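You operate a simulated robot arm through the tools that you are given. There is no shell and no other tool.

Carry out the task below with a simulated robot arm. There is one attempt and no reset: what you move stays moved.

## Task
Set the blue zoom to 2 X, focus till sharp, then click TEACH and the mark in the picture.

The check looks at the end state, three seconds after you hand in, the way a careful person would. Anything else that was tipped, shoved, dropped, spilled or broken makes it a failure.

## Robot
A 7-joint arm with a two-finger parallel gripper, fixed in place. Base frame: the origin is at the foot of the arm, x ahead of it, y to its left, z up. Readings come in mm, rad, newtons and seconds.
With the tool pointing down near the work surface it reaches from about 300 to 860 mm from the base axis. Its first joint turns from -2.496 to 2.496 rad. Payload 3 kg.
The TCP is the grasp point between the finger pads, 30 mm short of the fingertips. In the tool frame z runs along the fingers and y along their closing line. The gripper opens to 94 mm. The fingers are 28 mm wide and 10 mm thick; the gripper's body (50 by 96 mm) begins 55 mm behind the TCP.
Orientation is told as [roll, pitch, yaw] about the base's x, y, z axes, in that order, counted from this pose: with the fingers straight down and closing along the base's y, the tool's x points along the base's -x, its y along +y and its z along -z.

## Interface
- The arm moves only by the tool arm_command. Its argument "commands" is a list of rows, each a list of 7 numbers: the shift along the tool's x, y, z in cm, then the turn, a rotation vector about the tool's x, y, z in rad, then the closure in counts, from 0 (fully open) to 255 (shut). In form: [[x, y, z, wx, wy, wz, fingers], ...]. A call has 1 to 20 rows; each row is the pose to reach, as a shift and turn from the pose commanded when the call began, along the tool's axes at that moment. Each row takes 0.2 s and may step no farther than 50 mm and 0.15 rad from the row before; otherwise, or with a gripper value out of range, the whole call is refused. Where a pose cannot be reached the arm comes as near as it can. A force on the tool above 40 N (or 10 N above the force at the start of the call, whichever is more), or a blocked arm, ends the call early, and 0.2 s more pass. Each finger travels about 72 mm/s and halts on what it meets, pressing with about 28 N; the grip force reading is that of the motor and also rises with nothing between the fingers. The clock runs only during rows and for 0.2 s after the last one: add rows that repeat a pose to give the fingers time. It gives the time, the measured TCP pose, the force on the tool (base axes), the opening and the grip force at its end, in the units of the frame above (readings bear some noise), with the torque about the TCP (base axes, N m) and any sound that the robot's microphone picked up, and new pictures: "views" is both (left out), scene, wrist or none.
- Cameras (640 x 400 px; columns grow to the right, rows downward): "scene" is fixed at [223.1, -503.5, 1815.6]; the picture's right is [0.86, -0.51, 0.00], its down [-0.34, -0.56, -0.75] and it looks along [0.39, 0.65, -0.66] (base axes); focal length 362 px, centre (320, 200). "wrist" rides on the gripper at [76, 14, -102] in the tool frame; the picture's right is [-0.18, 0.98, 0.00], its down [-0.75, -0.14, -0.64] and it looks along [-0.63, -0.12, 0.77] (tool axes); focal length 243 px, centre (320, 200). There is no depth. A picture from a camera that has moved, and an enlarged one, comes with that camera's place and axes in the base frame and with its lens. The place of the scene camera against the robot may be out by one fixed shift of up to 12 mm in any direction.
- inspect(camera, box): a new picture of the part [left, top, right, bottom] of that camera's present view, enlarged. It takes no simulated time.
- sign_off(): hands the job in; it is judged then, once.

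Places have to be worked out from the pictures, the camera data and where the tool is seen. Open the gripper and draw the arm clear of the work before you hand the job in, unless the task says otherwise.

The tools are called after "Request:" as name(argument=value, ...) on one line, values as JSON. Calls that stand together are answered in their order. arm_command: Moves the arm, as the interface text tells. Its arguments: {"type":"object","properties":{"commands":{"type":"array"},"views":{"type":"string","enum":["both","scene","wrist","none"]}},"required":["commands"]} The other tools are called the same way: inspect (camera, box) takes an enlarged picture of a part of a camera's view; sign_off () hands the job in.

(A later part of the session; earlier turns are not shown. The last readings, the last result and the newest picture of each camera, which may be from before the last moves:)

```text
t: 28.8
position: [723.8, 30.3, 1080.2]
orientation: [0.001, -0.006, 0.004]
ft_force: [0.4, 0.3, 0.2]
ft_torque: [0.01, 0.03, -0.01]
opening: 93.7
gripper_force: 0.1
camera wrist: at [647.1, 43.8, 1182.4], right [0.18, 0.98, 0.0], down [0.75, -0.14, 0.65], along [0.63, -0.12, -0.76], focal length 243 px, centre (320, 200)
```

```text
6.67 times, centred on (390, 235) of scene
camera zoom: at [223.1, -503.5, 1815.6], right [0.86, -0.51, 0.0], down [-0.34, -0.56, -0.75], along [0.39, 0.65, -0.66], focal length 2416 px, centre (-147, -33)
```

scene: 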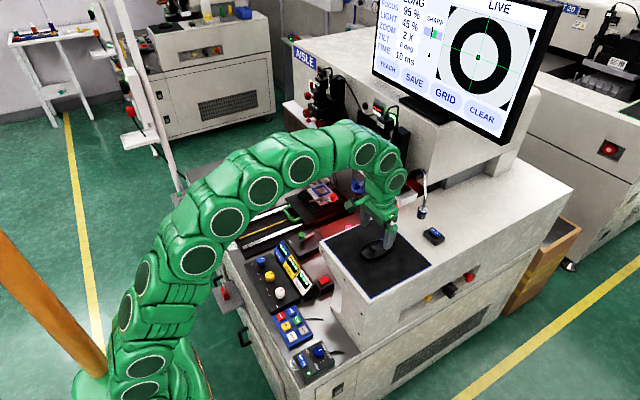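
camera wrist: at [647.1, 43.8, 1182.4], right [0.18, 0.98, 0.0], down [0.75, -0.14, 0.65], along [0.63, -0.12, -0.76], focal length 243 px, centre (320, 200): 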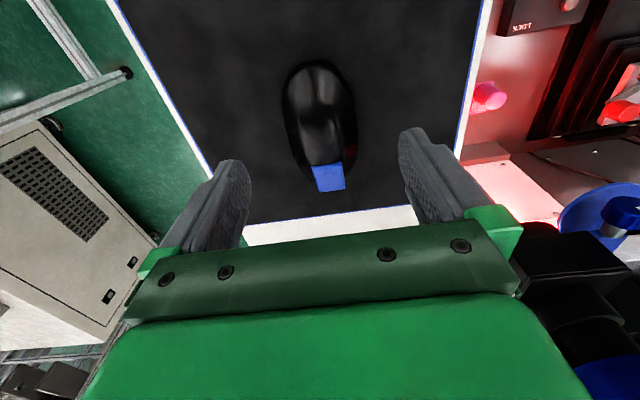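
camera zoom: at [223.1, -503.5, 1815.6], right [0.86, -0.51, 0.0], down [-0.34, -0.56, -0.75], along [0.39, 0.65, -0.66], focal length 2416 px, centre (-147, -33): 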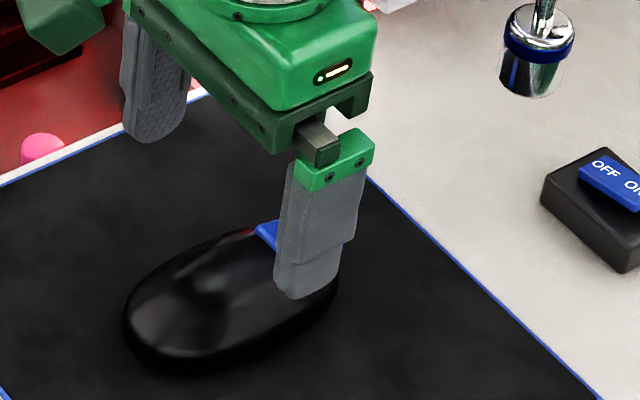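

The mouse sits between the open fingers: body from y≈3 to 59, centred near (730, 31), nose straight toward +x. I descend until fingertips are ~7 mm above the pad, then close onto its sides.

Request:
arm_command(commands=[[0, 0, 2.0, 0, 0, 0, 0], [0, 0, 4.0, 0, 0, 0, 0], [0, 0, 5.6, 0, 0, 0, 0], [0, 0, 6.6, 0, 0, 0, 0], [0, 0, 6.6, 0, 0, 0, 0], [0, 0, 6.6, 0, 0, 0, 70], [0, 0, 6.6, 0, 0, 0, 95], [0, 0, 6.6, 0, 0, 0, 115], [0, 0, 6.6, 0, 0, 0, 115]], views="both")

Request:
inspect(camera="scene", box=[370, 0, 530, 100])

Request:
inspect(camera="wrist", box=[200, 50, 440, 220])

Request:
inspect(camera="scene", box=[350, 205, 430, 265])

```text
t: 30.8
position: [725.7, 30.8, 1014.3]
orientation: [0.001, -0.004, 0.002]
ft_force: [0.0, 0.3, 0.1]
ft_torque: [-0.02, 0.01, 0.03]
opening: 59.3
gripper_force: 28.3
camera wrist: at [647.9, 44.8, 1117.0], right [0.18, 0.98, 0.0], down [0.75, -0.14, 0.65], along [0.63, -0.12, -0.76], focal length 243 px, centre (320, 200)
```

scene: 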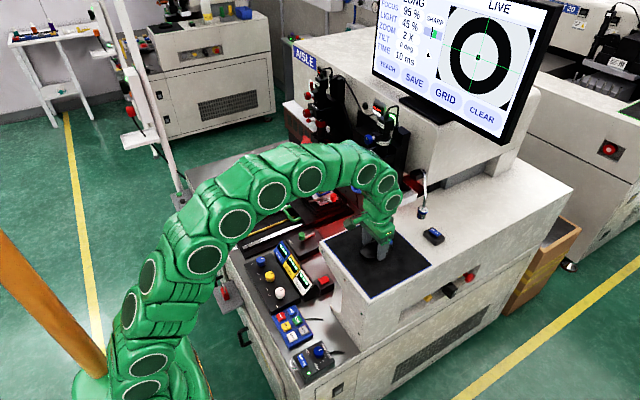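
wrist: 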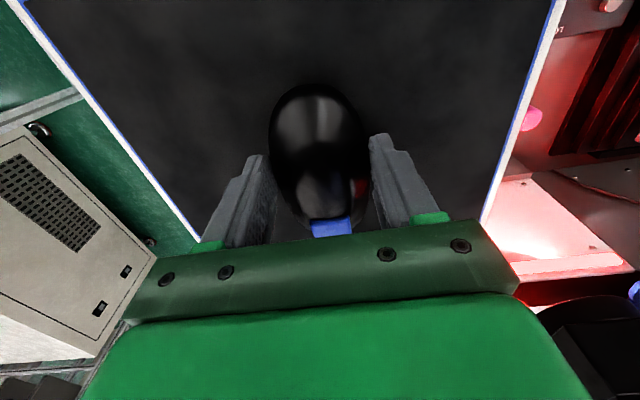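

```text
4.00 times, centred on (450, 50) of scene
camera zoom: at [223.1, -503.5, 1815.6], right [0.86, -0.51, 0.0], down [-0.34, -0.56, -0.75], along [0.39, 0.65, -0.66], focal length 1450 px, centre (-200, 800)
```

zoom: 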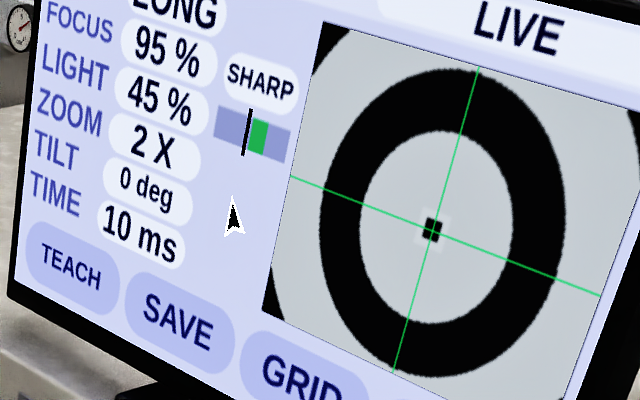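

```text
2.35 times, centred on (320, 135) of wrist
camera zoom: at [647.9, 44.8, 1117.0], right [0.18, 0.98, 0.0], down [0.75, -0.14, 0.65], along [0.63, -0.12, -0.76], focal length 571 px, centre (320, 353)
```

zoom: 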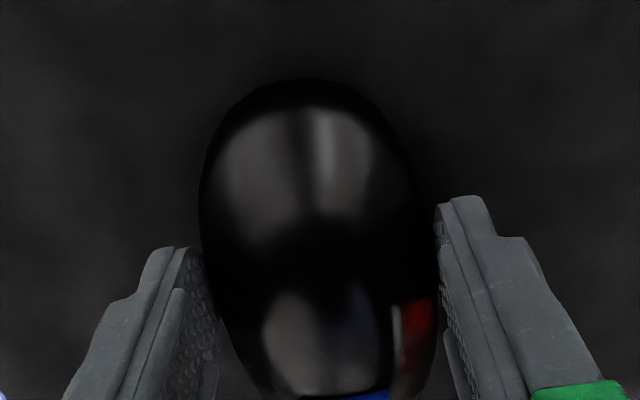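

```text
6.67 times, centred on (390, 235) of scene
camera zoom: at [223.1, -503.5, 1815.6], right [0.86, -0.51, 0.0], down [-0.34, -0.56, -0.75], along [0.39, 0.65, -0.66], focal length 2416 px, centre (-147, -33)
```

zoom: 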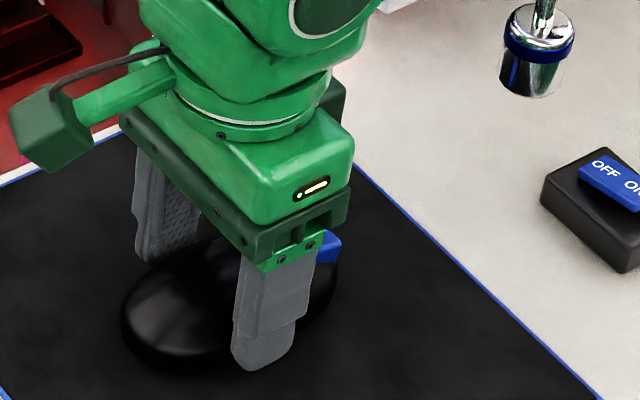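

The mouse is held (opening 59 mm) and the cursor barely moved. I test the gain: drag 10 mm to +y (left).

Request:
arm_command(commands=[[0, 0.5, 0, 0, 0, 0, 115], [0, 1.0, 0, 0, 0, 0, 115], [0, 1.0, 0, 0, 0, 0, 115]], views="none")

Request:
inspect(camera="scene", box=[370, 0, 530, 100])

```text
t: 31.6
position: [724.6, 41.6, 1014.3]
orientation: [0.0, -0.007, 0.001]
ft_force: [0.1, 0.4, 1.1]
ft_torque: [-0.03, -0.01, -0.05]
opening: 59.0
gripper_force: 27.5
```

```text
4.00 times, centred on (450, 50) of scene
camera zoom: at [223.1, -503.5, 1815.6], right [0.86, -0.51, 0.0], down [-0.34, -0.56, -0.75], along [0.39, 0.65, -0.66], focal length 1450 px, centre (-200, 800)
```

zoom: 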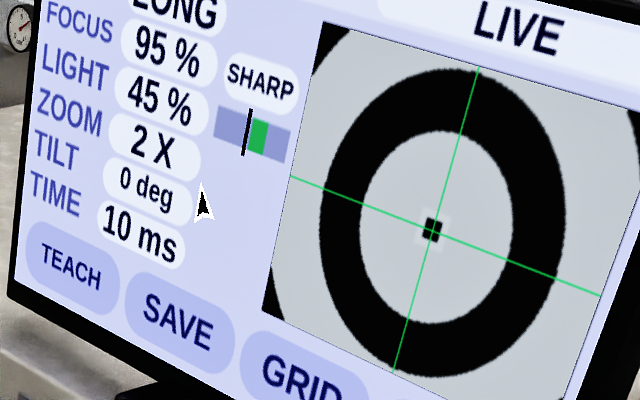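

10 mm left moved the cursor exactly left by about a tenth of the picture's width. TEACH is about 31 mm further left and ~38 mm nearer (down), so I drag there.

Request:
arm_command(commands=[[0.6, 0.5, 0, 0, 0, 0, 115], [1.3, 1.1, 0, 0, 0, 0, 115], [2.0, 1.7, 0, 0, 0, 0, 115], [2.7, 2.3, 0, 0, 0, 0, 115], [3.3, 2.8, 0, 0, 0, 0, 115], [3.8, 3.1, 0, 0, 0, 0, 115], [3.8, 3.1, 0, 0, 0, 0, 115]], views="scene")

Request:
inspect(camera="scene", box=[370, 0, 530, 100])

```text
t: 33.1
position: [685.7, 71.3, 1014.0]
orientation: [0.0, -0.004, 0.001]
ft_force: [0.8, -0.4, -0.8]
ft_torque: [-0.02, -0.02, 0.03]
opening: 59.1
gripper_force: 28.4
```

scene: 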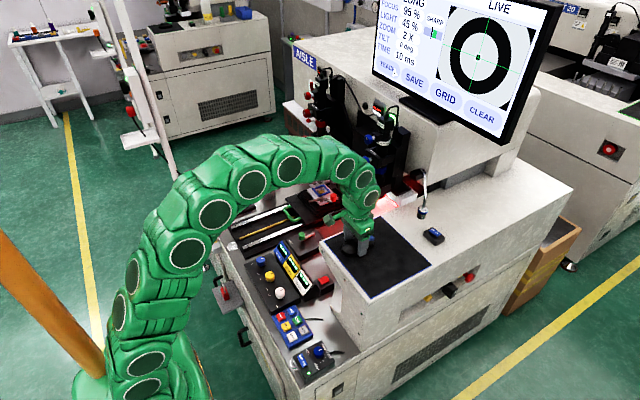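

```text
4.00 times, centred on (450, 50) of scene
camera zoom: at [223.1, -503.5, 1815.6], right [0.86, -0.51, 0.0], down [-0.34, -0.56, -0.75], along [0.39, 0.65, -0.66], focal length 1450 px, centre (-200, 800)
```

zoom: 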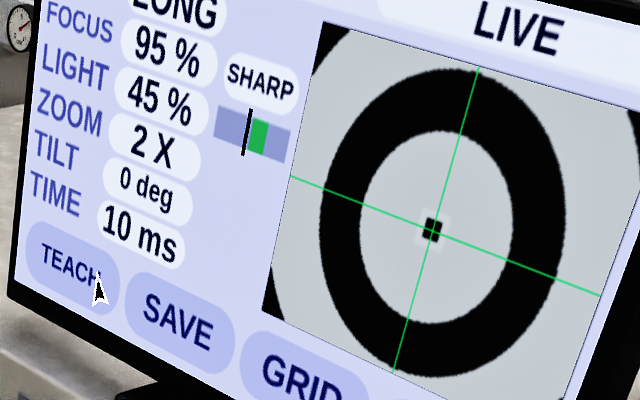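

The cursor tip lies on the right part of TEACH; I move about 6 mm more left to be well inside it.

Request:
arm_command(commands=[[0, 0.3, 0, 0, 0, 0, 115], [-0.1, 0.7, 0, 0, 0, 0, 115], [-0.1, 0.7, 0, 0, 0, 0, 115]], views="wrist")

Request:
inspect(camera="scene", box=[370, 0, 530, 100])

Request:
inspect(camera="wrist", box=[200, 50, 440, 220])

```text
t: 34.0
position: [686.6, 79.2, 1013.9]
orientation: [0.0, -0.007, 0.002]
ft_force: [0.0, -3.2, 6.6]
ft_torque: [-0.13, 0.2, 0.08]
opening: 59.3
gripper_force: 28.0
camera wrist: at [609.9, 92.7, 1116.7], right [0.18, 0.98, 0.0], down [0.75, -0.14, 0.65], along [0.63, -0.12, -0.76], focal length 243 px, centre (320, 200)
```

wrist: 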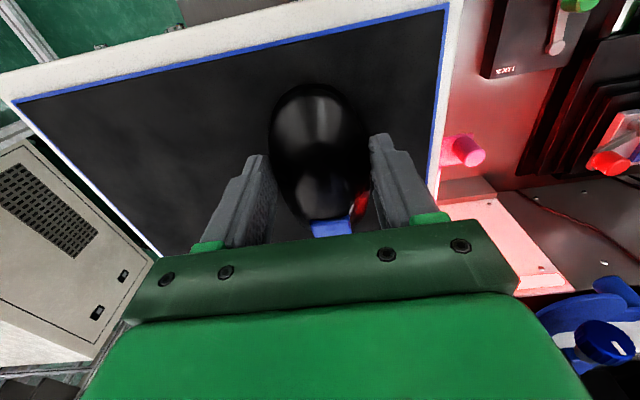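

```text
4.00 times, centred on (450, 50) of scene
camera zoom: at [223.1, -503.5, 1815.6], right [0.86, -0.51, 0.0], down [-0.34, -0.56, -0.75], along [0.39, 0.65, -0.66], focal length 1450 px, centre (-200, 800)
```

zoom: 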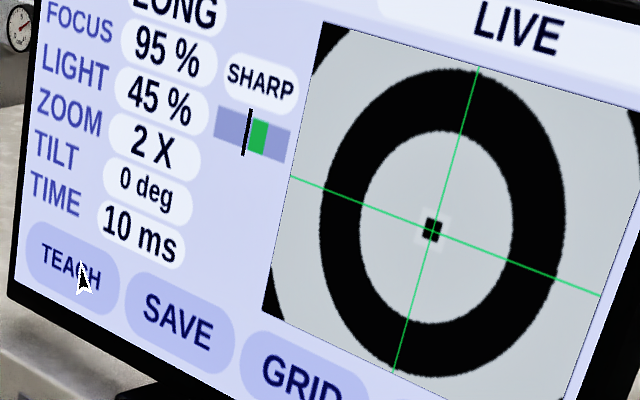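

```text
2.35 times, centred on (320, 135) of wrist
camera zoom: at [609.9, 92.7, 1116.7], right [0.18, 0.98, 0.0], down [0.75, -0.14, 0.65], along [0.63, -0.12, -0.76], focal length 571 px, centre (320, 353)
```

zoom: 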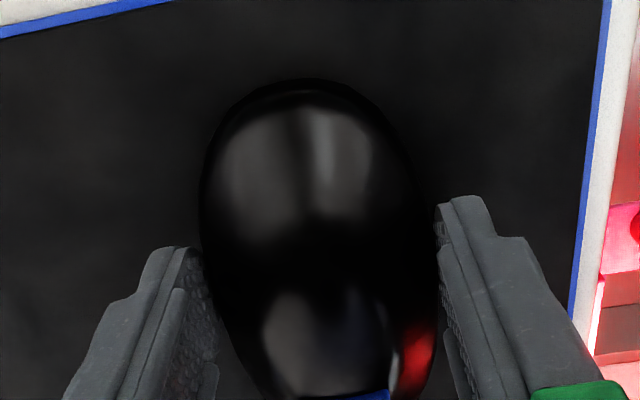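

The cursor tip is well inside TEACH. I open the fingers evenly, lift straight up, and check that the cursor stays put.

Request:
arm_command(commands=[[0, 0, 0, 0, 0, 0, 95], [0, 0, 0, 0, 0, 0, 50], [0, 0, 0, 0, 0, 0, 20], [0, 0, -2.0, 0, 0, 0, 20], [0, 0, -4.5, 0, 0, 0, 20], [0, 0, -7.0, 0, 0, 0, 20], [0, 0, -7.0, 0, 0, 0, 20]], views="both")

Request:
inspect(camera="scene", box=[370, 0, 530, 100])

Request:
inspect(camera="wrist", box=[200, 50, 440, 220])

```text
t: 35.5
position: [686.2, 81.8, 1084.4]
orientation: [-0.001, -0.004, 0.002]
ft_force: [0.0, -0.6, 0.6]
ft_torque: [0.02, -0.01, -0.01]
opening: 86.6
gripper_force: 0.0
camera wrist: at [610.7, 94.2, 1187.0], right [0.18, 0.98, 0.0], down [0.75, -0.14, 0.65], along [0.63, -0.12, -0.76], focal length 243 px, centre (320, 200)
```

scene: 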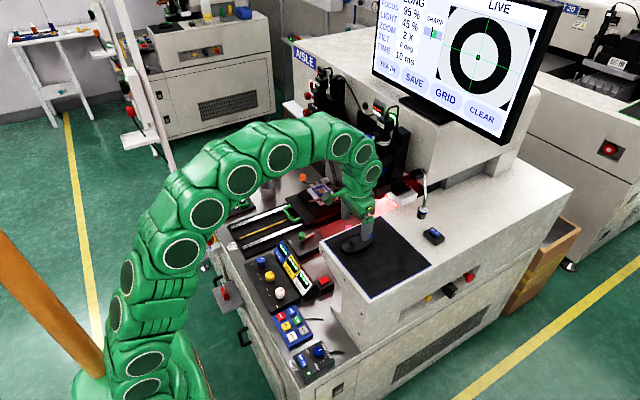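
wrist: 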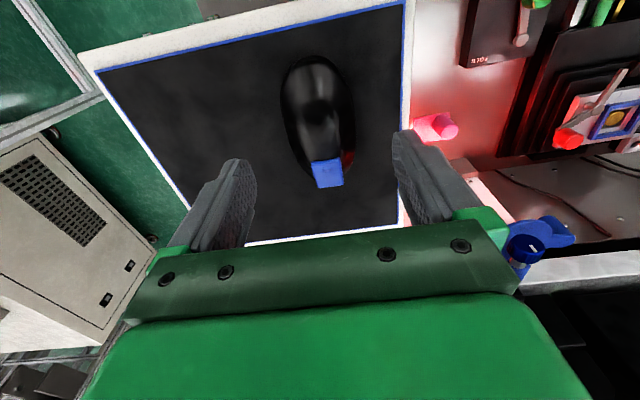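

```text
4.00 times, centred on (450, 50) of scene
camera zoom: at [223.1, -503.5, 1815.6], right [0.86, -0.51, 0.0], down [-0.34, -0.56, -0.75], along [0.39, 0.65, -0.66], focal length 1450 px, centre (-200, 800)
```

zoom: 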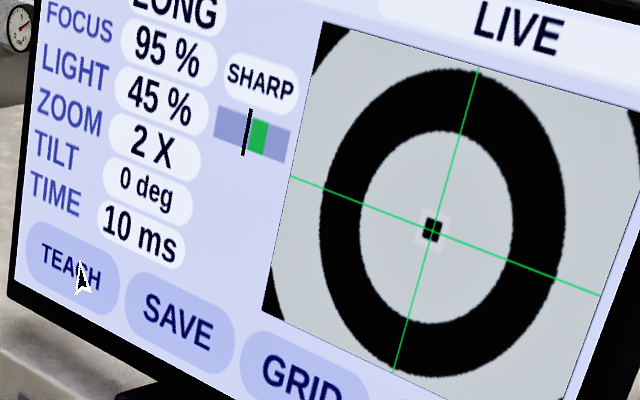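

```text
2.35 times, centred on (320, 135) of wrist
camera zoom: at [610.7, 94.2, 1187.0], right [0.18, 0.98, 0.0], down [0.75, -0.14, 0.65], along [0.63, -0.12, -0.76], focal length 571 px, centre (320, 353)
```

zoom: 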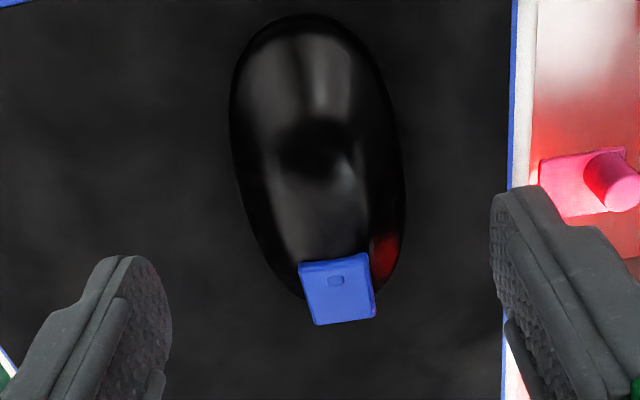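

Cursor stayed on TEACH. I now close the fingers and move over the blue button at about (729, 78), stopping ~7 mm above it.

Request:
arm_command(commands=[[0, 0, 0, 0, 0, 0, 120], [-1.5, -0.1, 0, 0, 0, 0, 200], [-3.0, -0.2, 0, 0, 0, 0, 255], [-4.25, -0.2, 0.5, 0, 0, 0, 255], [-4.25, -0.2, 2.0, 0, 0, 0, 255], [-4.25, -0.2, 3.2, 0, 0, 0, 255], [-4.25, -0.2, 3.7, 0, 0, 0, 255], [-4.25, -0.2, 3.7, 0, 0, 0, 255]], views="both")

Request:
inspect(camera="wrist", box=[220, 80, 420, 240])

Request:
inspect(camera="scene", box=[330, 205, 410, 265])

```text
t: 37.4
position: [728.2, 78.4, 1044.8]
orientation: [-0.001, -0.003, 0.002]
ft_force: [0.0, -0.3, -0.3]
ft_torque: [0.0, 0.01, -0.01]
opening: 0.1
gripper_force: 28.2
camera wrist: at [652.6, 91.7, 1148.5], right [0.18, 0.98, 0.0], down [0.75, -0.14, 0.65], along [0.63, -0.12, -0.76], focal length 243 px, centre (320, 200)
```

scene: 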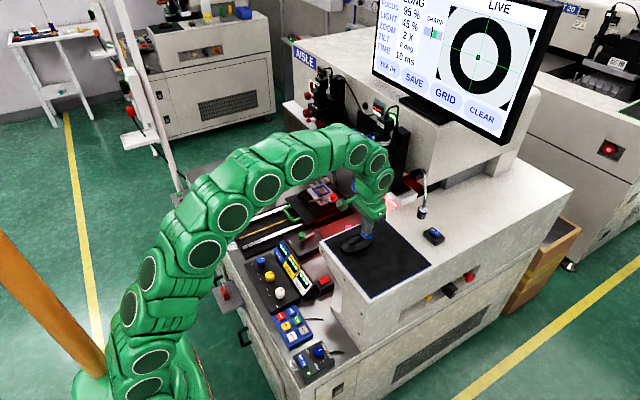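
wrist: 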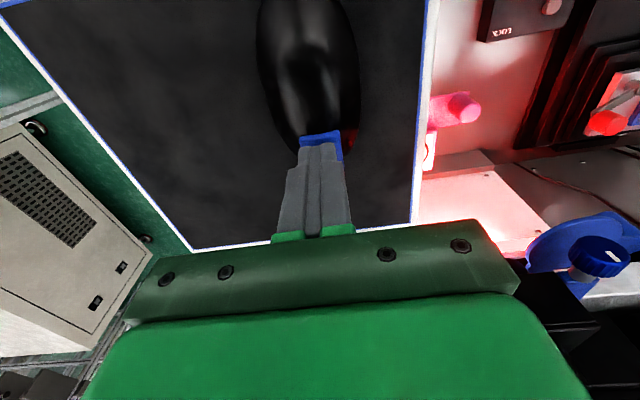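

```text
2.50 times, centred on (320, 160) of wrist
camera zoom: at [652.6, 91.7, 1148.5], right [0.18, 0.98, 0.0], down [0.75, -0.14, 0.65], along [0.63, -0.12, -0.76], focal length 606 px, centre (320, 300)
```

zoom: 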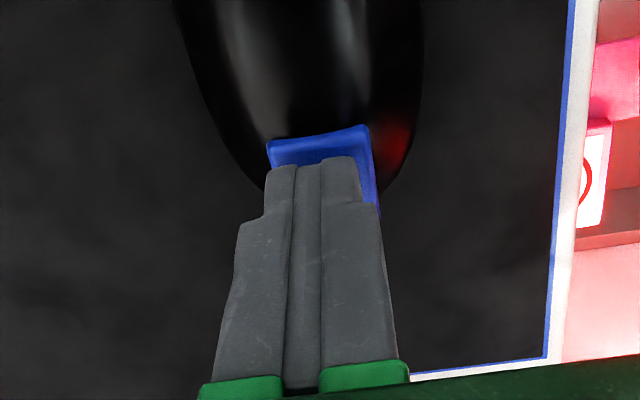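

```text
6.67 times, centred on (370, 235) of scene
camera zoom: at [223.1, -503.5, 1815.6], right [0.86, -0.51, 0.0], down [-0.34, -0.56, -0.75], along [0.39, 0.65, -0.66], focal length 2416 px, centre (-13, -33)
```

zoom: 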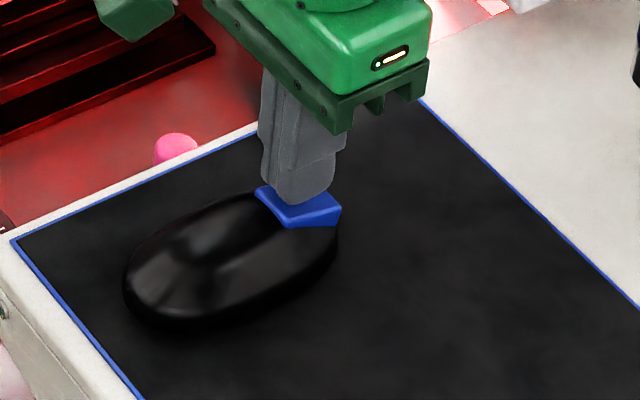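

The closed fingertips hover right over the button. I press down in 1 mm steps, watching for contact and a click.

Request:
arm_command(commands=[[0, 0, 0.2, 0, 0, 0, 255], [0, 0, 0.4, 0, 0, 0, 255], [0, 0, 0.5, 0, 0, 0, 255], [0, 0, 0.6, 0, 0, 0, 255], [0, 0, 0.7, 0, 0, 0, 255]], views="none")

Request:
inspect(camera="scene", box=[330, 205, 410, 265])

Request:
inspect(camera="scene", box=[370, 0, 530, 100])

```text
t: 38.5
position: [727.6, 77.5, 1040.3]
orientation: [0.0, -0.003, 0.001]
ft_force: [-0.5, 0.5, 0.1]
ft_torque: [0.02, 0.04, -0.02]
opening: 0.3
gripper_force: 28.3
```

```text
6.67 times, centred on (370, 235) of scene
camera zoom: at [223.1, -503.5, 1815.6], right [0.86, -0.51, 0.0], down [-0.34, -0.56, -0.75], along [0.39, 0.65, -0.66], focal length 2416 px, centre (-13, -33)
```

zoom: 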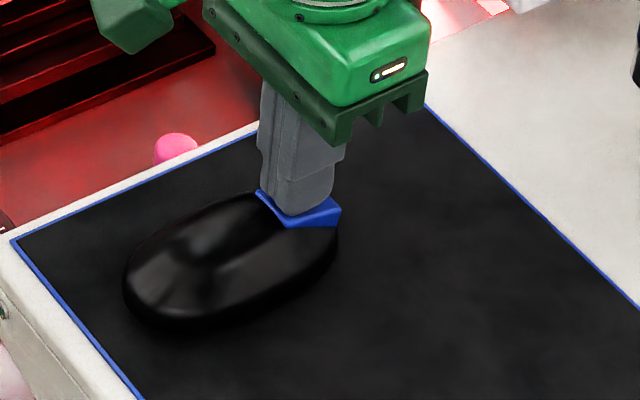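

```text
4.00 times, centred on (450, 50) of scene
camera zoom: at [223.1, -503.5, 1815.6], right [0.86, -0.51, 0.0], down [-0.34, -0.56, -0.75], along [0.39, 0.65, -0.66], focal length 1450 px, centre (-200, 800)
```

zoom: 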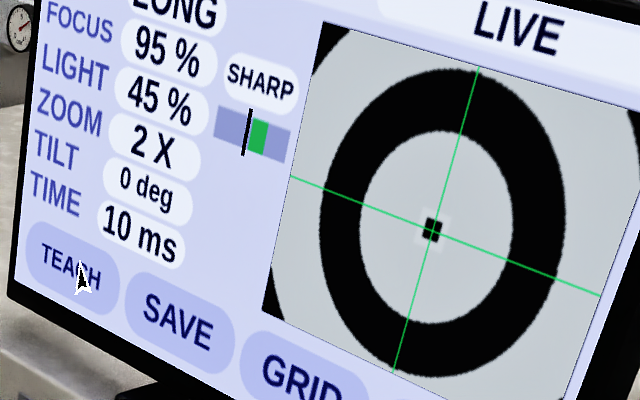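

No contact yet at fingertip z≈1010. I continue down slowly.

Request:
arm_command(commands=[[0, 0, 0.1, 0, 0, 0, 255], [0, 0, 0.2, 0, 0, 0, 255], [0, 0, 0.3, 0, 0, 0, 255], [0, 0, 0.3, 0, 0, 0, 255]], views="none")

Request:
inspect(camera="scene", box=[370, 0, 530, 100])

```text
t: 39.5
position: [727.7, 78.5, 1038.7]
orientation: [0.0, -0.002, 0.001]
ft_force: [-0.1, -0.8, 0.0]
ft_torque: [-0.01, 0.03, 0.03]
opening: 0.1
gripper_force: 27.7
heard: click
```

```text
4.00 times, centred on (450, 50) of scene
camera zoom: at [223.1, -503.5, 1815.6], right [0.86, -0.51, 0.0], down [-0.34, -0.56, -0.75], along [0.39, 0.65, -0.66], focal length 1450 px, centre (-200, 800)
```

zoom: 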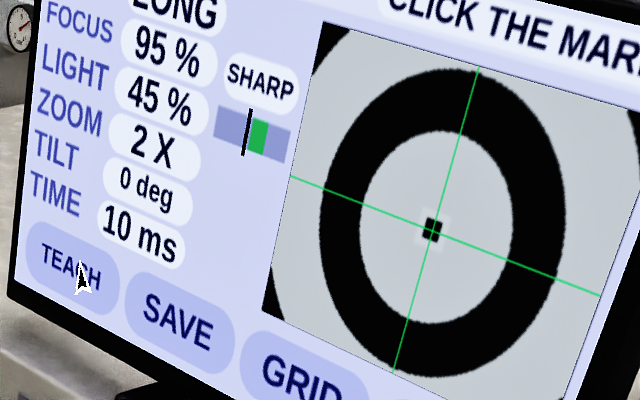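

Click heard and the header reads "CLICK THE MARK". I lift straight off, go back over the mouse body and open the fingers.

Request:
arm_command(commands=[[0, 0, -0.5, 0, 0, 0, 255], [0, 0, -2.0, 0, 0, 0, 255], [0, 0, -4.6, 0, 0, 0, 255], [1.5, 0.1, -4.6, 0, 0, 0, 150], [3.0, 0.2, -4.6, 0, 0, 0, 60], [4.1, 0.2, -4.6, 0, 0, 0, 0], [4.1, 0.2, -4.6, 0, 0, 0, 0], [4.1, 0.2, -4.6, 0, 0, 0, 0]], views="both")

Request:
inspect(camera="scene", box=[370, 0, 530, 100])

Request:
inspect(camera="wrist", box=[200, 50, 440, 220])

```text
t: 41.4
position: [688.8, 79.8, 1083.5]
orientation: [0.002, -0.004, 0.002]
ft_force: [0.2, 0.5, -0.4]
ft_torque: [-0.05, 0.01, 0.0]
opening: 94.1
gripper_force: 0.0
camera wrist: at [611.6, 93.3, 1185.7], right [0.18, 0.98, 0.0], down [0.75, -0.14, 0.65], along [0.63, -0.12, -0.76], focal length 243 px, centre (320, 200)
```

scene: 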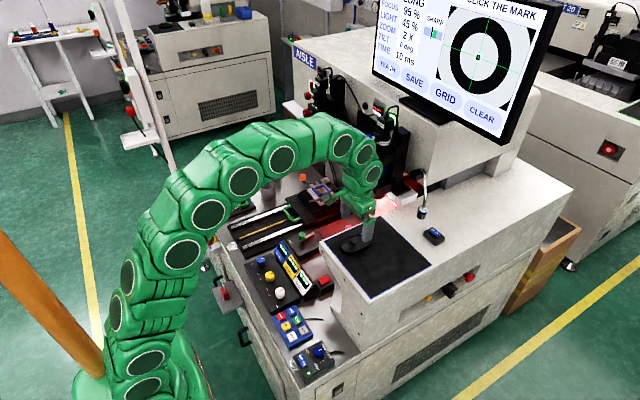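
wrist: 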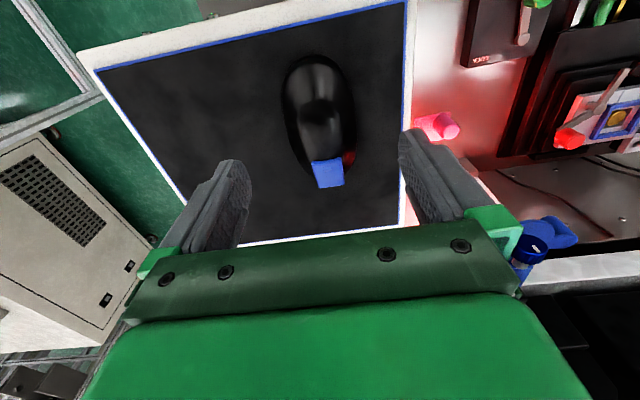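

```text
4.00 times, centred on (450, 50) of scene
camera zoom: at [223.1, -503.5, 1815.6], right [0.86, -0.51, 0.0], down [-0.34, -0.56, -0.75], along [0.39, 0.65, -0.66], focal length 1450 px, centre (-200, 800)
```

zoom: 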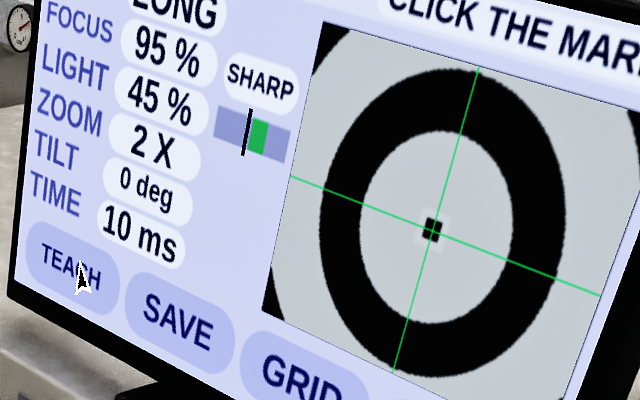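

```text
2.35 times, centred on (320, 135) of wrist
camera zoom: at [611.6, 93.3, 1185.7], right [0.18, 0.98, 0.0], down [0.75, -0.14, 0.65], along [0.63, -0.12, -0.76], focal length 571 px, centre (320, 353)
```

zoom: 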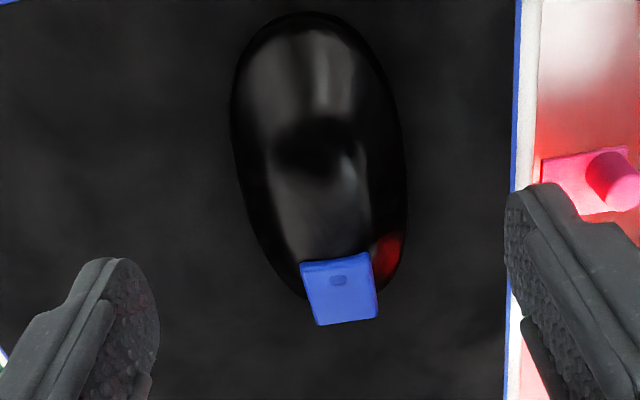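

The cursor is unmoved. I check the whole picture for the mark before dragging.

Request:
inspect(camera="scene", box=[430, 0, 542, 100])

Request:
inspect(camera="scene", box=[462, 45, 494, 70])

```text
4.00 times, centred on (486, 50) of scene
camera zoom: at [223.1, -503.5, 1815.6], right [0.86, -0.51, 0.0], down [-0.34, -0.56, -0.75], along [0.39, 0.65, -0.66], focal length 1450 px, centre (-344, 800)
```

zoom: 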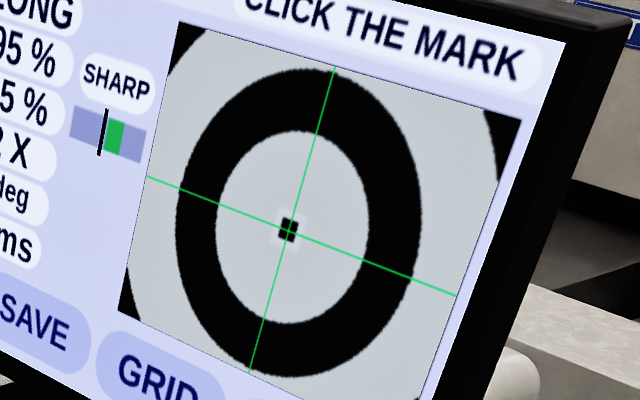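

```text
16.00 times, centred on (478, 58) of scene
camera zoom: at [223.1, -503.5, 1815.6], right [0.86, -0.51, 0.0], down [-0.34, -0.56, -0.75], along [0.39, 0.65, -0.66], focal length 5799 px, centre (-2208, 2480)
```

zoom: 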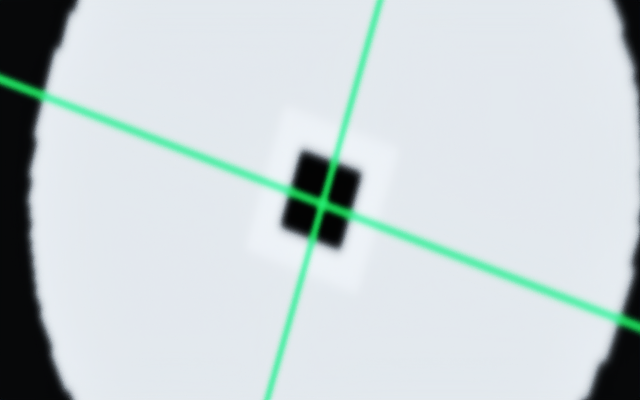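

The mark is the black square at the crosshair's centre. I descend and grip the mouse again at the same place.

Request:
arm_command(commands=[[0, 0, 2.0, 0, 0, 0, 0], [0, 0, 4.5, 0, 0, 0, 0], [0, 0, 6.2, 0, 0, 0, 0], [0, 0, 6.95, 0, 0, 0, 0], [0, 0, 6.95, 0, 0, 0, 60], [0, 0, 6.95, 0, 0, 0, 85], [0, 0, 6.95, 0, 0, 0, 115], [0, 0, 6.95, 0, 0, 0, 115]], views="wrist")

Request:
inspect(camera="scene", box=[370, 0, 530, 100])

```text
t: 43.1
position: [688.9, 78.2, 1013.5]
orientation: [0.0, -0.004, 0.003]
ft_force: [0.6, 0.0, -0.3]
ft_torque: [-0.01, 0.02, 0.02]
opening: 59.1
gripper_force: 28.3
camera wrist: at [611.9, 92.9, 1116.1], right [0.18, 0.98, 0.0], down [0.75, -0.14, 0.65], along [0.63, -0.12, -0.76], focal length 243 px, centre (320, 200)
```

wrist: 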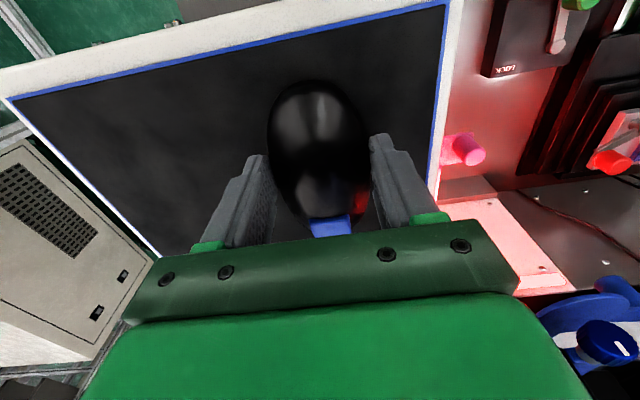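

```text
4.00 times, centred on (450, 50) of scene
camera zoom: at [223.1, -503.5, 1815.6], right [0.86, -0.51, 0.0], down [-0.34, -0.56, -0.75], along [0.39, 0.65, -0.66], focal length 1450 px, centre (-200, 800)
```

zoom: 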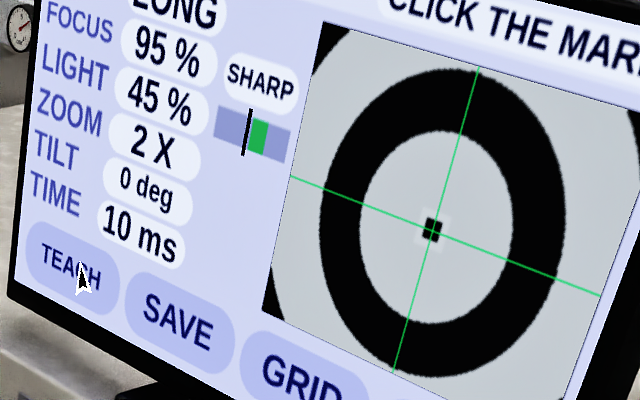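

Gripped with the cursor unmoved. I drag about 45 mm forward and 100 mm right, slightly short of the mark, then will refine.

Request:
arm_command(commands=[[-0.45, -1.0, 0, 0, 0, 0, 115], [-0.9, -2.0, 0, 0, 0, 0, 115], [-1.35, -3.0, 0, 0, 0, 0, 115], [-1.8, -4.0, 0, 0, 0, 0, 115], [-2.25, -5.0, 0, 0, 0, 0, 115], [-2.7, -6.0, 0, 0, 0, 0, 115], [-3.15, -7.0, 0, 0, 0, 0, 115], [-3.6, -8.0, 0, 0, 0, 0, 115], [-4.05, -9.0, 0, 0, 0, 0, 115], [-4.5, -10.0, 0, 0, 0, 0, 115], [-4.5, -10.0, 0, 0, 0, 0, 115]], views="both")

Request:
inspect(camera="scene", box=[370, 0, 530, 100])

```text
t: 45.5
position: [734.6, -20.4, 1014.3]
orientation: [0.0, -0.006, 0.001]
ft_force: [0.4, 0.1, -1.0]
ft_torque: [-0.01, 0.01, 0.0]
opening: 59.1
gripper_force: 28.0
camera wrist: at [658.1, -6.6, 1116.9], right [0.18, 0.98, 0.0], down [0.75, -0.14, 0.65], along [0.63, -0.12, -0.76], focal length 243 px, centre (320, 200)
```

scene: 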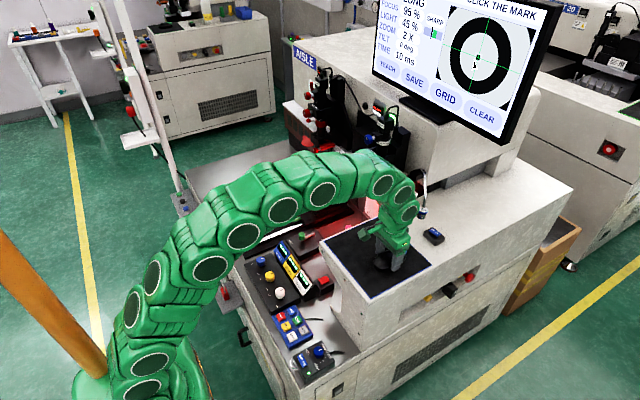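
wrist: 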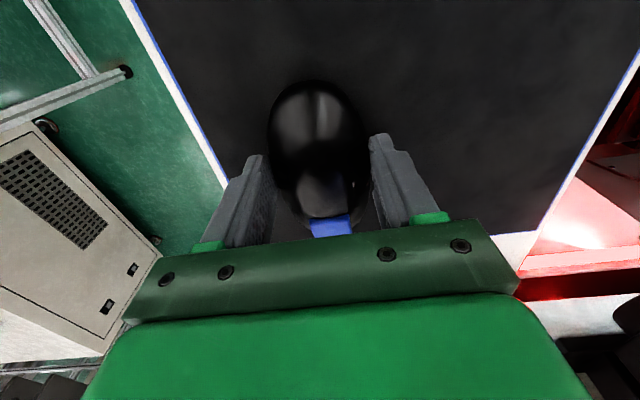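

```text
4.00 times, centred on (450, 50) of scene
camera zoom: at [223.1, -503.5, 1815.6], right [0.86, -0.51, 0.0], down [-0.34, -0.56, -0.75], along [0.39, 0.65, -0.66], focal length 1450 px, centre (-200, 800)
```

zoom: 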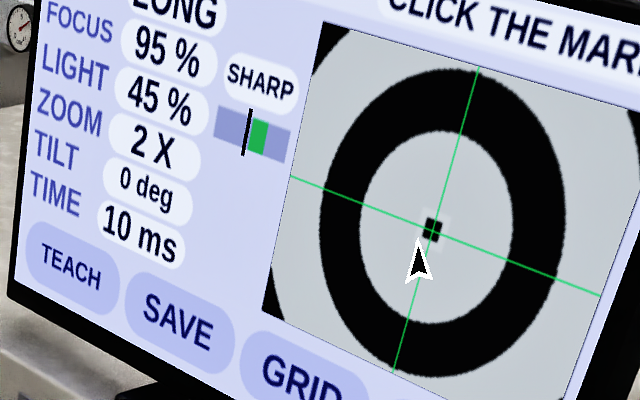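

The tip is just lower-left of the mark. I enlarge for a precise reading.

Request:
inspect(camera="scene", box=[462, 45, 494, 70])

```text
16.00 times, centred on (478, 58) of scene
camera zoom: at [223.1, -503.5, 1815.6], right [0.86, -0.51, 0.0], down [-0.34, -0.56, -0.75], along [0.39, 0.65, -0.66], focal length 5799 px, centre (-2208, 2480)
```

zoom: 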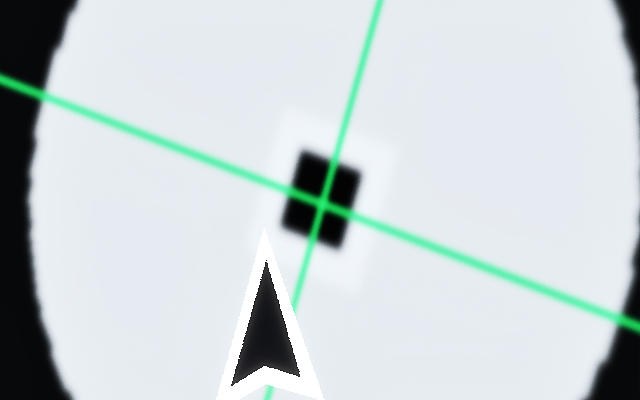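

The tip needs ~3.5 mm right and ~4.5 mm forward. I make that fine move.

Request:
arm_command(commands=[[-0.25, -0.18, 0, 0, 0, 0, 115], [-0.45, -0.35, 0, 0, 0, 0, 115], [-0.45, -0.35, 0, 0, 0, 0, 115]], views="none")

Request:
inspect(camera="scene", box=[462, 45, 494, 70])

```text
t: 46.4
position: [739.0, -23.3, 1015.0]
orientation: [0.001, -0.002, 0.003]
ft_force: [-0.5, 0.8, -0.3]
ft_torque: [-0.02, 0.02, 0.0]
opening: 59.1
gripper_force: 27.6
```

```text
16.00 times, centred on (478, 58) of scene
camera zoom: at [223.1, -503.5, 1815.6], right [0.86, -0.51, 0.0], down [-0.34, -0.56, -0.75], along [0.39, 0.65, -0.66], focal length 5799 px, centre (-2208, 2480)
```

zoom: 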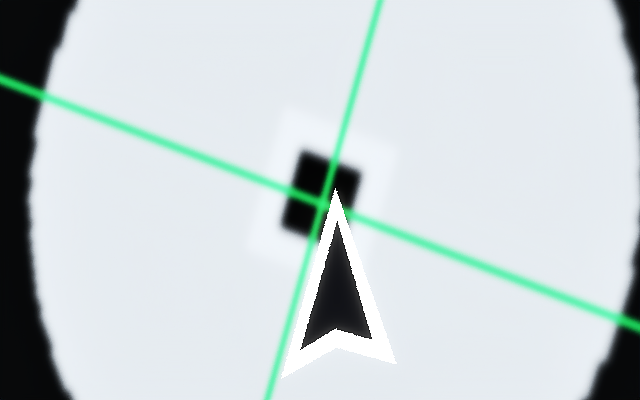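

The tip is on the mark, slightly right of centre. I correct by about 0.8 mm left.

Request:
arm_command(commands=[[0, 0.08, 0, 0, 0, 0, 115], [0.0, 0.08, 0, 0, 0, 0, 115]], views="none")

Request:
inspect(camera="scene", box=[462, 45, 494, 70])

```text
t: 47.0
position: [737.6, -23.8, 1013.6]
orientation: [-0.001, -0.003, 0.003]
ft_force: [0.0, 0.2, 0.3]
ft_torque: [-0.02, 0.01, -0.03]
opening: 58.7
gripper_force: 28.9
```

```text
16.00 times, centred on (478, 58) of scene
camera zoom: at [223.1, -503.5, 1815.6], right [0.86, -0.51, 0.0], down [-0.34, -0.56, -0.75], along [0.39, 0.65, -0.66], focal length 5799 px, centre (-2208, 2480)
```

zoom: 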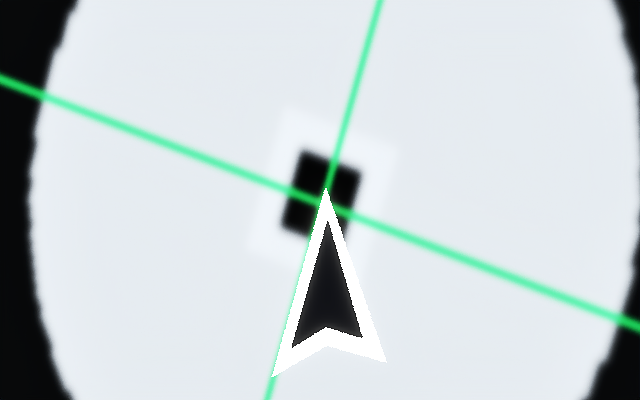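

The tip is on the mark's centre. I release the mouse, lift, and check the cursor holds.

Request:
arm_command(commands=[[0, 0, 0, 0, 0, 0, 95], [0, 0, 0, 0, 0, 0, 50], [0, 0, 0, 0, 0, 0, 20], [0, 0, -2.0, 0, 0, 0, 20], [0, 0, -4.5, 0, 0, 0, 20], [0, 0, -7.0, 0, 0, 0, 20], [0, 0, -7.0, 0, 0, 0, 20]], views="both")

Request:
inspect(camera="scene", box=[462, 45, 494, 70])

Request:
inspect(camera="wrist", box=[200, 50, 440, 220])

Request:
inspect(camera="scene", box=[360, 150, 480, 260])

```text
t: 48.5
position: [737.2, -22.1, 1084.5]
orientation: [-0.001, -0.004, 0.0]
ft_force: [0.5, -0.4, 1.0]
ft_torque: [0.02, 0.04, 0.02]
opening: 86.6
gripper_force: 0.1
camera wrist: at [660.4, -9.2, 1187.4], right [0.18, 0.98, 0.0], down [0.75, -0.14, 0.64], along [0.63, -0.12, -0.76], focal length 243 px, centre (320, 200)
```

scene: 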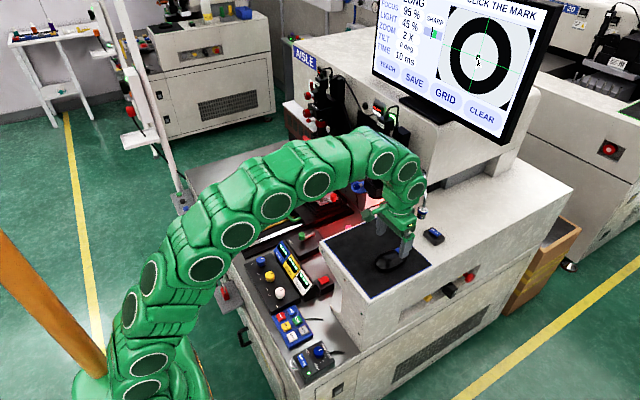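
wrist: 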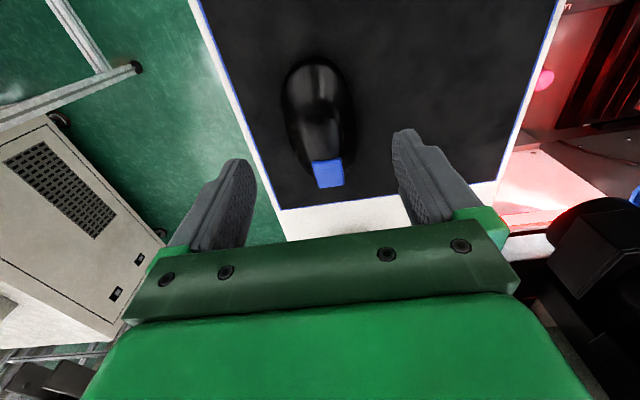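

```text
16.00 times, centred on (478, 58) of scene
camera zoom: at [223.1, -503.5, 1815.6], right [0.86, -0.51, 0.0], down [-0.34, -0.56, -0.75], along [0.39, 0.65, -0.66], focal length 5799 px, centre (-2208, 2480)
```

zoom: 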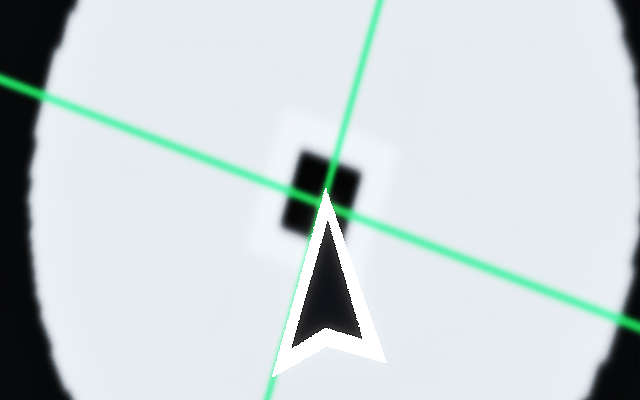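

```text
2.35 times, centred on (320, 135) of wrist
camera zoom: at [660.4, -9.2, 1187.4], right [0.18, 0.98, 0.0], down [0.75, -0.14, 0.64], along [0.63, -0.12, -0.76], focal length 571 px, centre (320, 353)
```

zoom: 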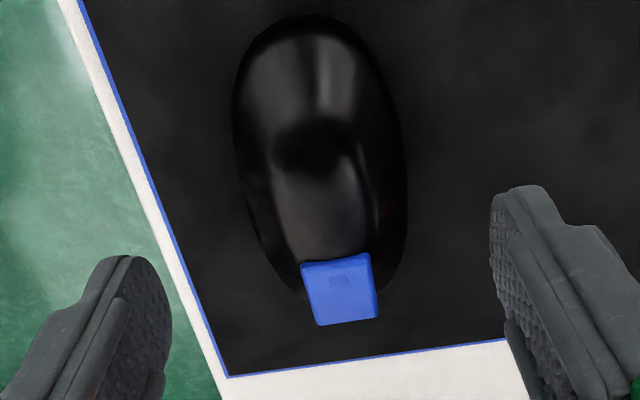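

```text
3.64 times, centred on (420, 205) of scene
camera zoom: at [223.1, -503.5, 1815.6], right [0.86, -0.51, 0.0], down [-0.34, -0.56, -0.75], along [0.39, 0.65, -0.66], focal length 1318 px, centre (-44, 182)
```

zoom: 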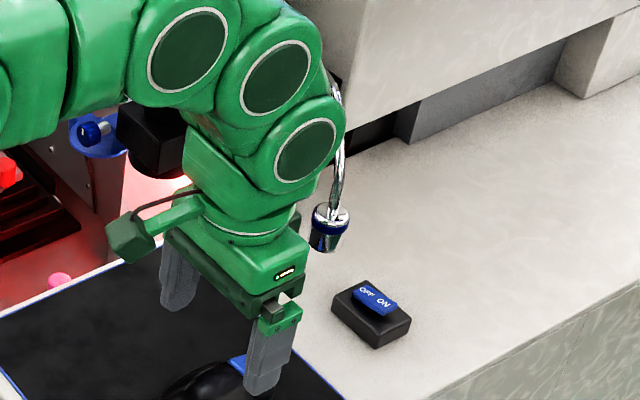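

Cursor holds on the mark, and the mouse sits as before relative to the gripper. I close the fingers and move over the blue button, about 42 mm ahead, still clear of the lamp.

Request:
arm_command(commands=[[0, 0, 0, 0, 0, 0, 120], [-1.5, -0.1, 0, 0, 0, 0, 200], [-3.0, -0.2, 0, 0, 0, 0, 255], [-4.15, -0.2, 0.5, 0, 0, 0, 255], [-4.15, -0.2, 2.0, 0, 0, 0, 255], [-4.15, -0.2, 3.2, 0, 0, 0, 255], [-4.15, -0.2, 3.7, 0, 0, 0, 255], [-4.15, -0.2, 3.7, 0, 0, 0, 255]], views="both")

Request:
inspect(camera="wrist", box=[220, 80, 420, 240])

Request:
inspect(camera="scene", box=[462, 45, 494, 70])

Request:
inspect(camera="scene", box=[360, 170, 480, 270])

```text
t: 50.4
position: [779.7, -24.9, 1046.4]
orientation: [0.0, -0.004, 0.002]
ft_force: [-0.4, 0.4, 0.8]
ft_torque: [0.02, 0.0, 0.01]
opening: 0.0
gripper_force: 28.0
camera wrist: at [703.2, -11.7, 1150.2], right [0.18, 0.98, 0.0], down [0.75, -0.14, 0.65], along [0.63, -0.12, -0.76], focal length 243 px, centre (320, 200)
```

scene: 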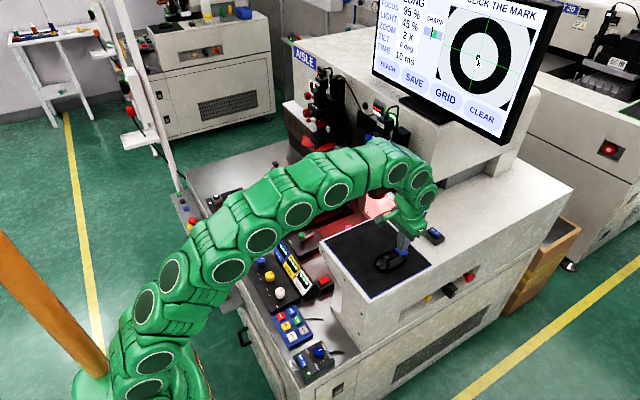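
wrist: 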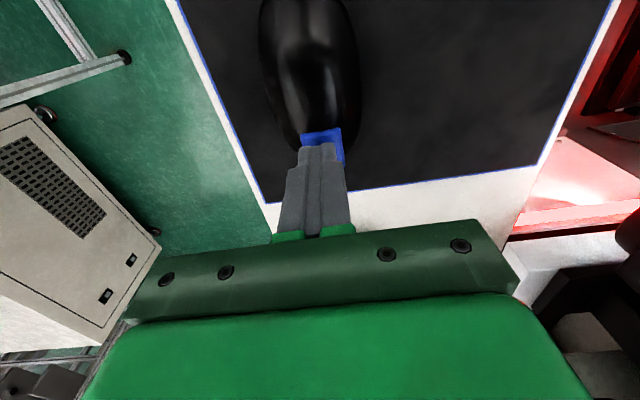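

```text
2.50 times, centred on (320, 160) of wrist
camera zoom: at [703.2, -11.7, 1150.2], right [0.18, 0.98, 0.0], down [0.75, -0.14, 0.65], along [0.63, -0.12, -0.76], focal length 606 px, centre (320, 300)
```

zoom: 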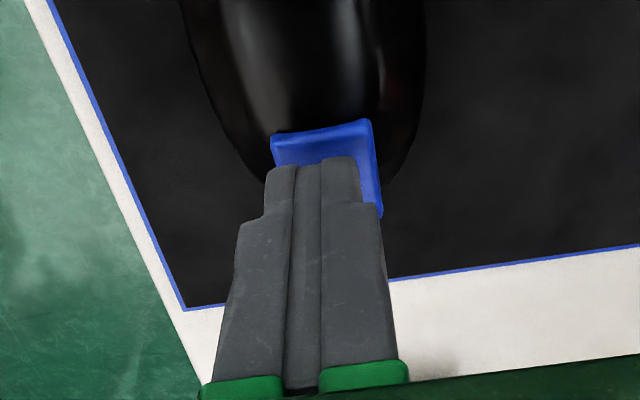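

```text
16.00 times, centred on (478, 58) of scene
camera zoom: at [223.1, -503.5, 1815.6], right [0.86, -0.51, 0.0], down [-0.34, -0.56, -0.75], along [0.39, 0.65, -0.66], focal length 5799 px, centre (-2208, 2480)
```

zoom: 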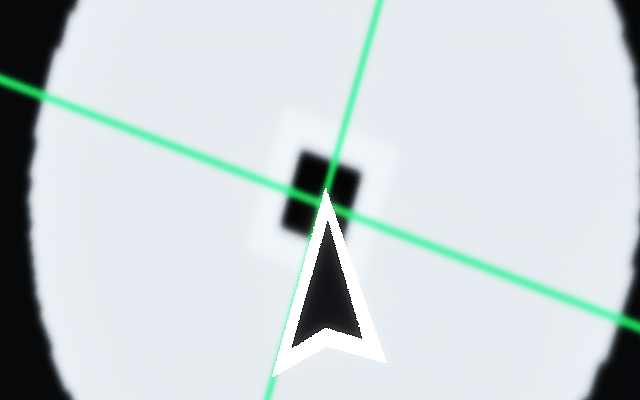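

```text
4.00 times, centred on (420, 220) of scene
camera zoom: at [223.1, -503.5, 1815.6], right [0.86, -0.51, 0.0], down [-0.34, -0.56, -0.75], along [0.39, 0.65, -0.66], focal length 1450 px, centre (-80, 120)
```

zoom: 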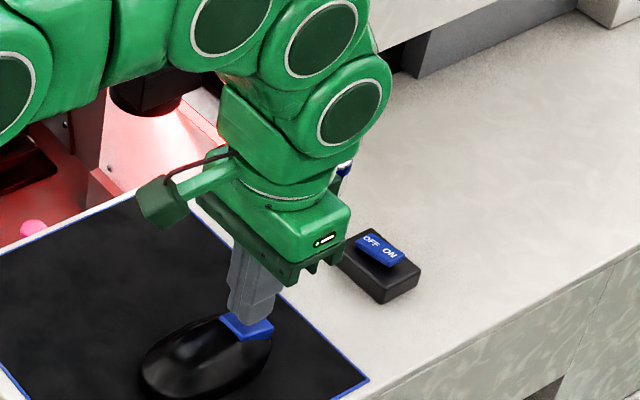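

Everything is still aligned and the cursor is steady. I press the button down slowly.

Request:
arm_command(commands=[[0, 0, 0.2, 0, 0, 0, 255], [0, 0, 0.4, 0, 0, 0, 255], [0, 0, 0.6, 0, 0, 0, 255], [0, 0, 0.7, 0, 0, 0, 255], [0, 0, 0.8, 0, 0, 0, 255], [0, 0, 0.9, 0, 0, 0, 255], [0, 0, 0.95, 0, 0, 0, 255], [0, 0, 0.95, 0, 0, 0, 255]], views="none")

Request:
inspect(camera="scene", box=[400, 0, 560, 100])

```text
t: 52.1
position: [779.9, -26.2, 1037.7]
orientation: [0.0, -0.003, 0.0]
ft_force: [-0.1, -0.5, 1.0]
ft_torque: [-0.01, 0.04, 0.02]
opening: 0.0
gripper_force: 27.9
heard: click
```

```text
4.00 times, centred on (480, 50) of scene
camera zoom: at [223.1, -503.5, 1815.6], right [0.86, -0.51, 0.0], down [-0.34, -0.56, -0.75], along [0.39, 0.65, -0.66], focal length 1450 px, centre (-320, 800)
```

zoom: 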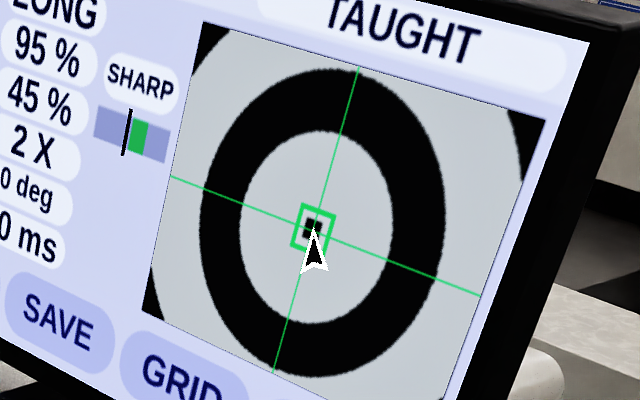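

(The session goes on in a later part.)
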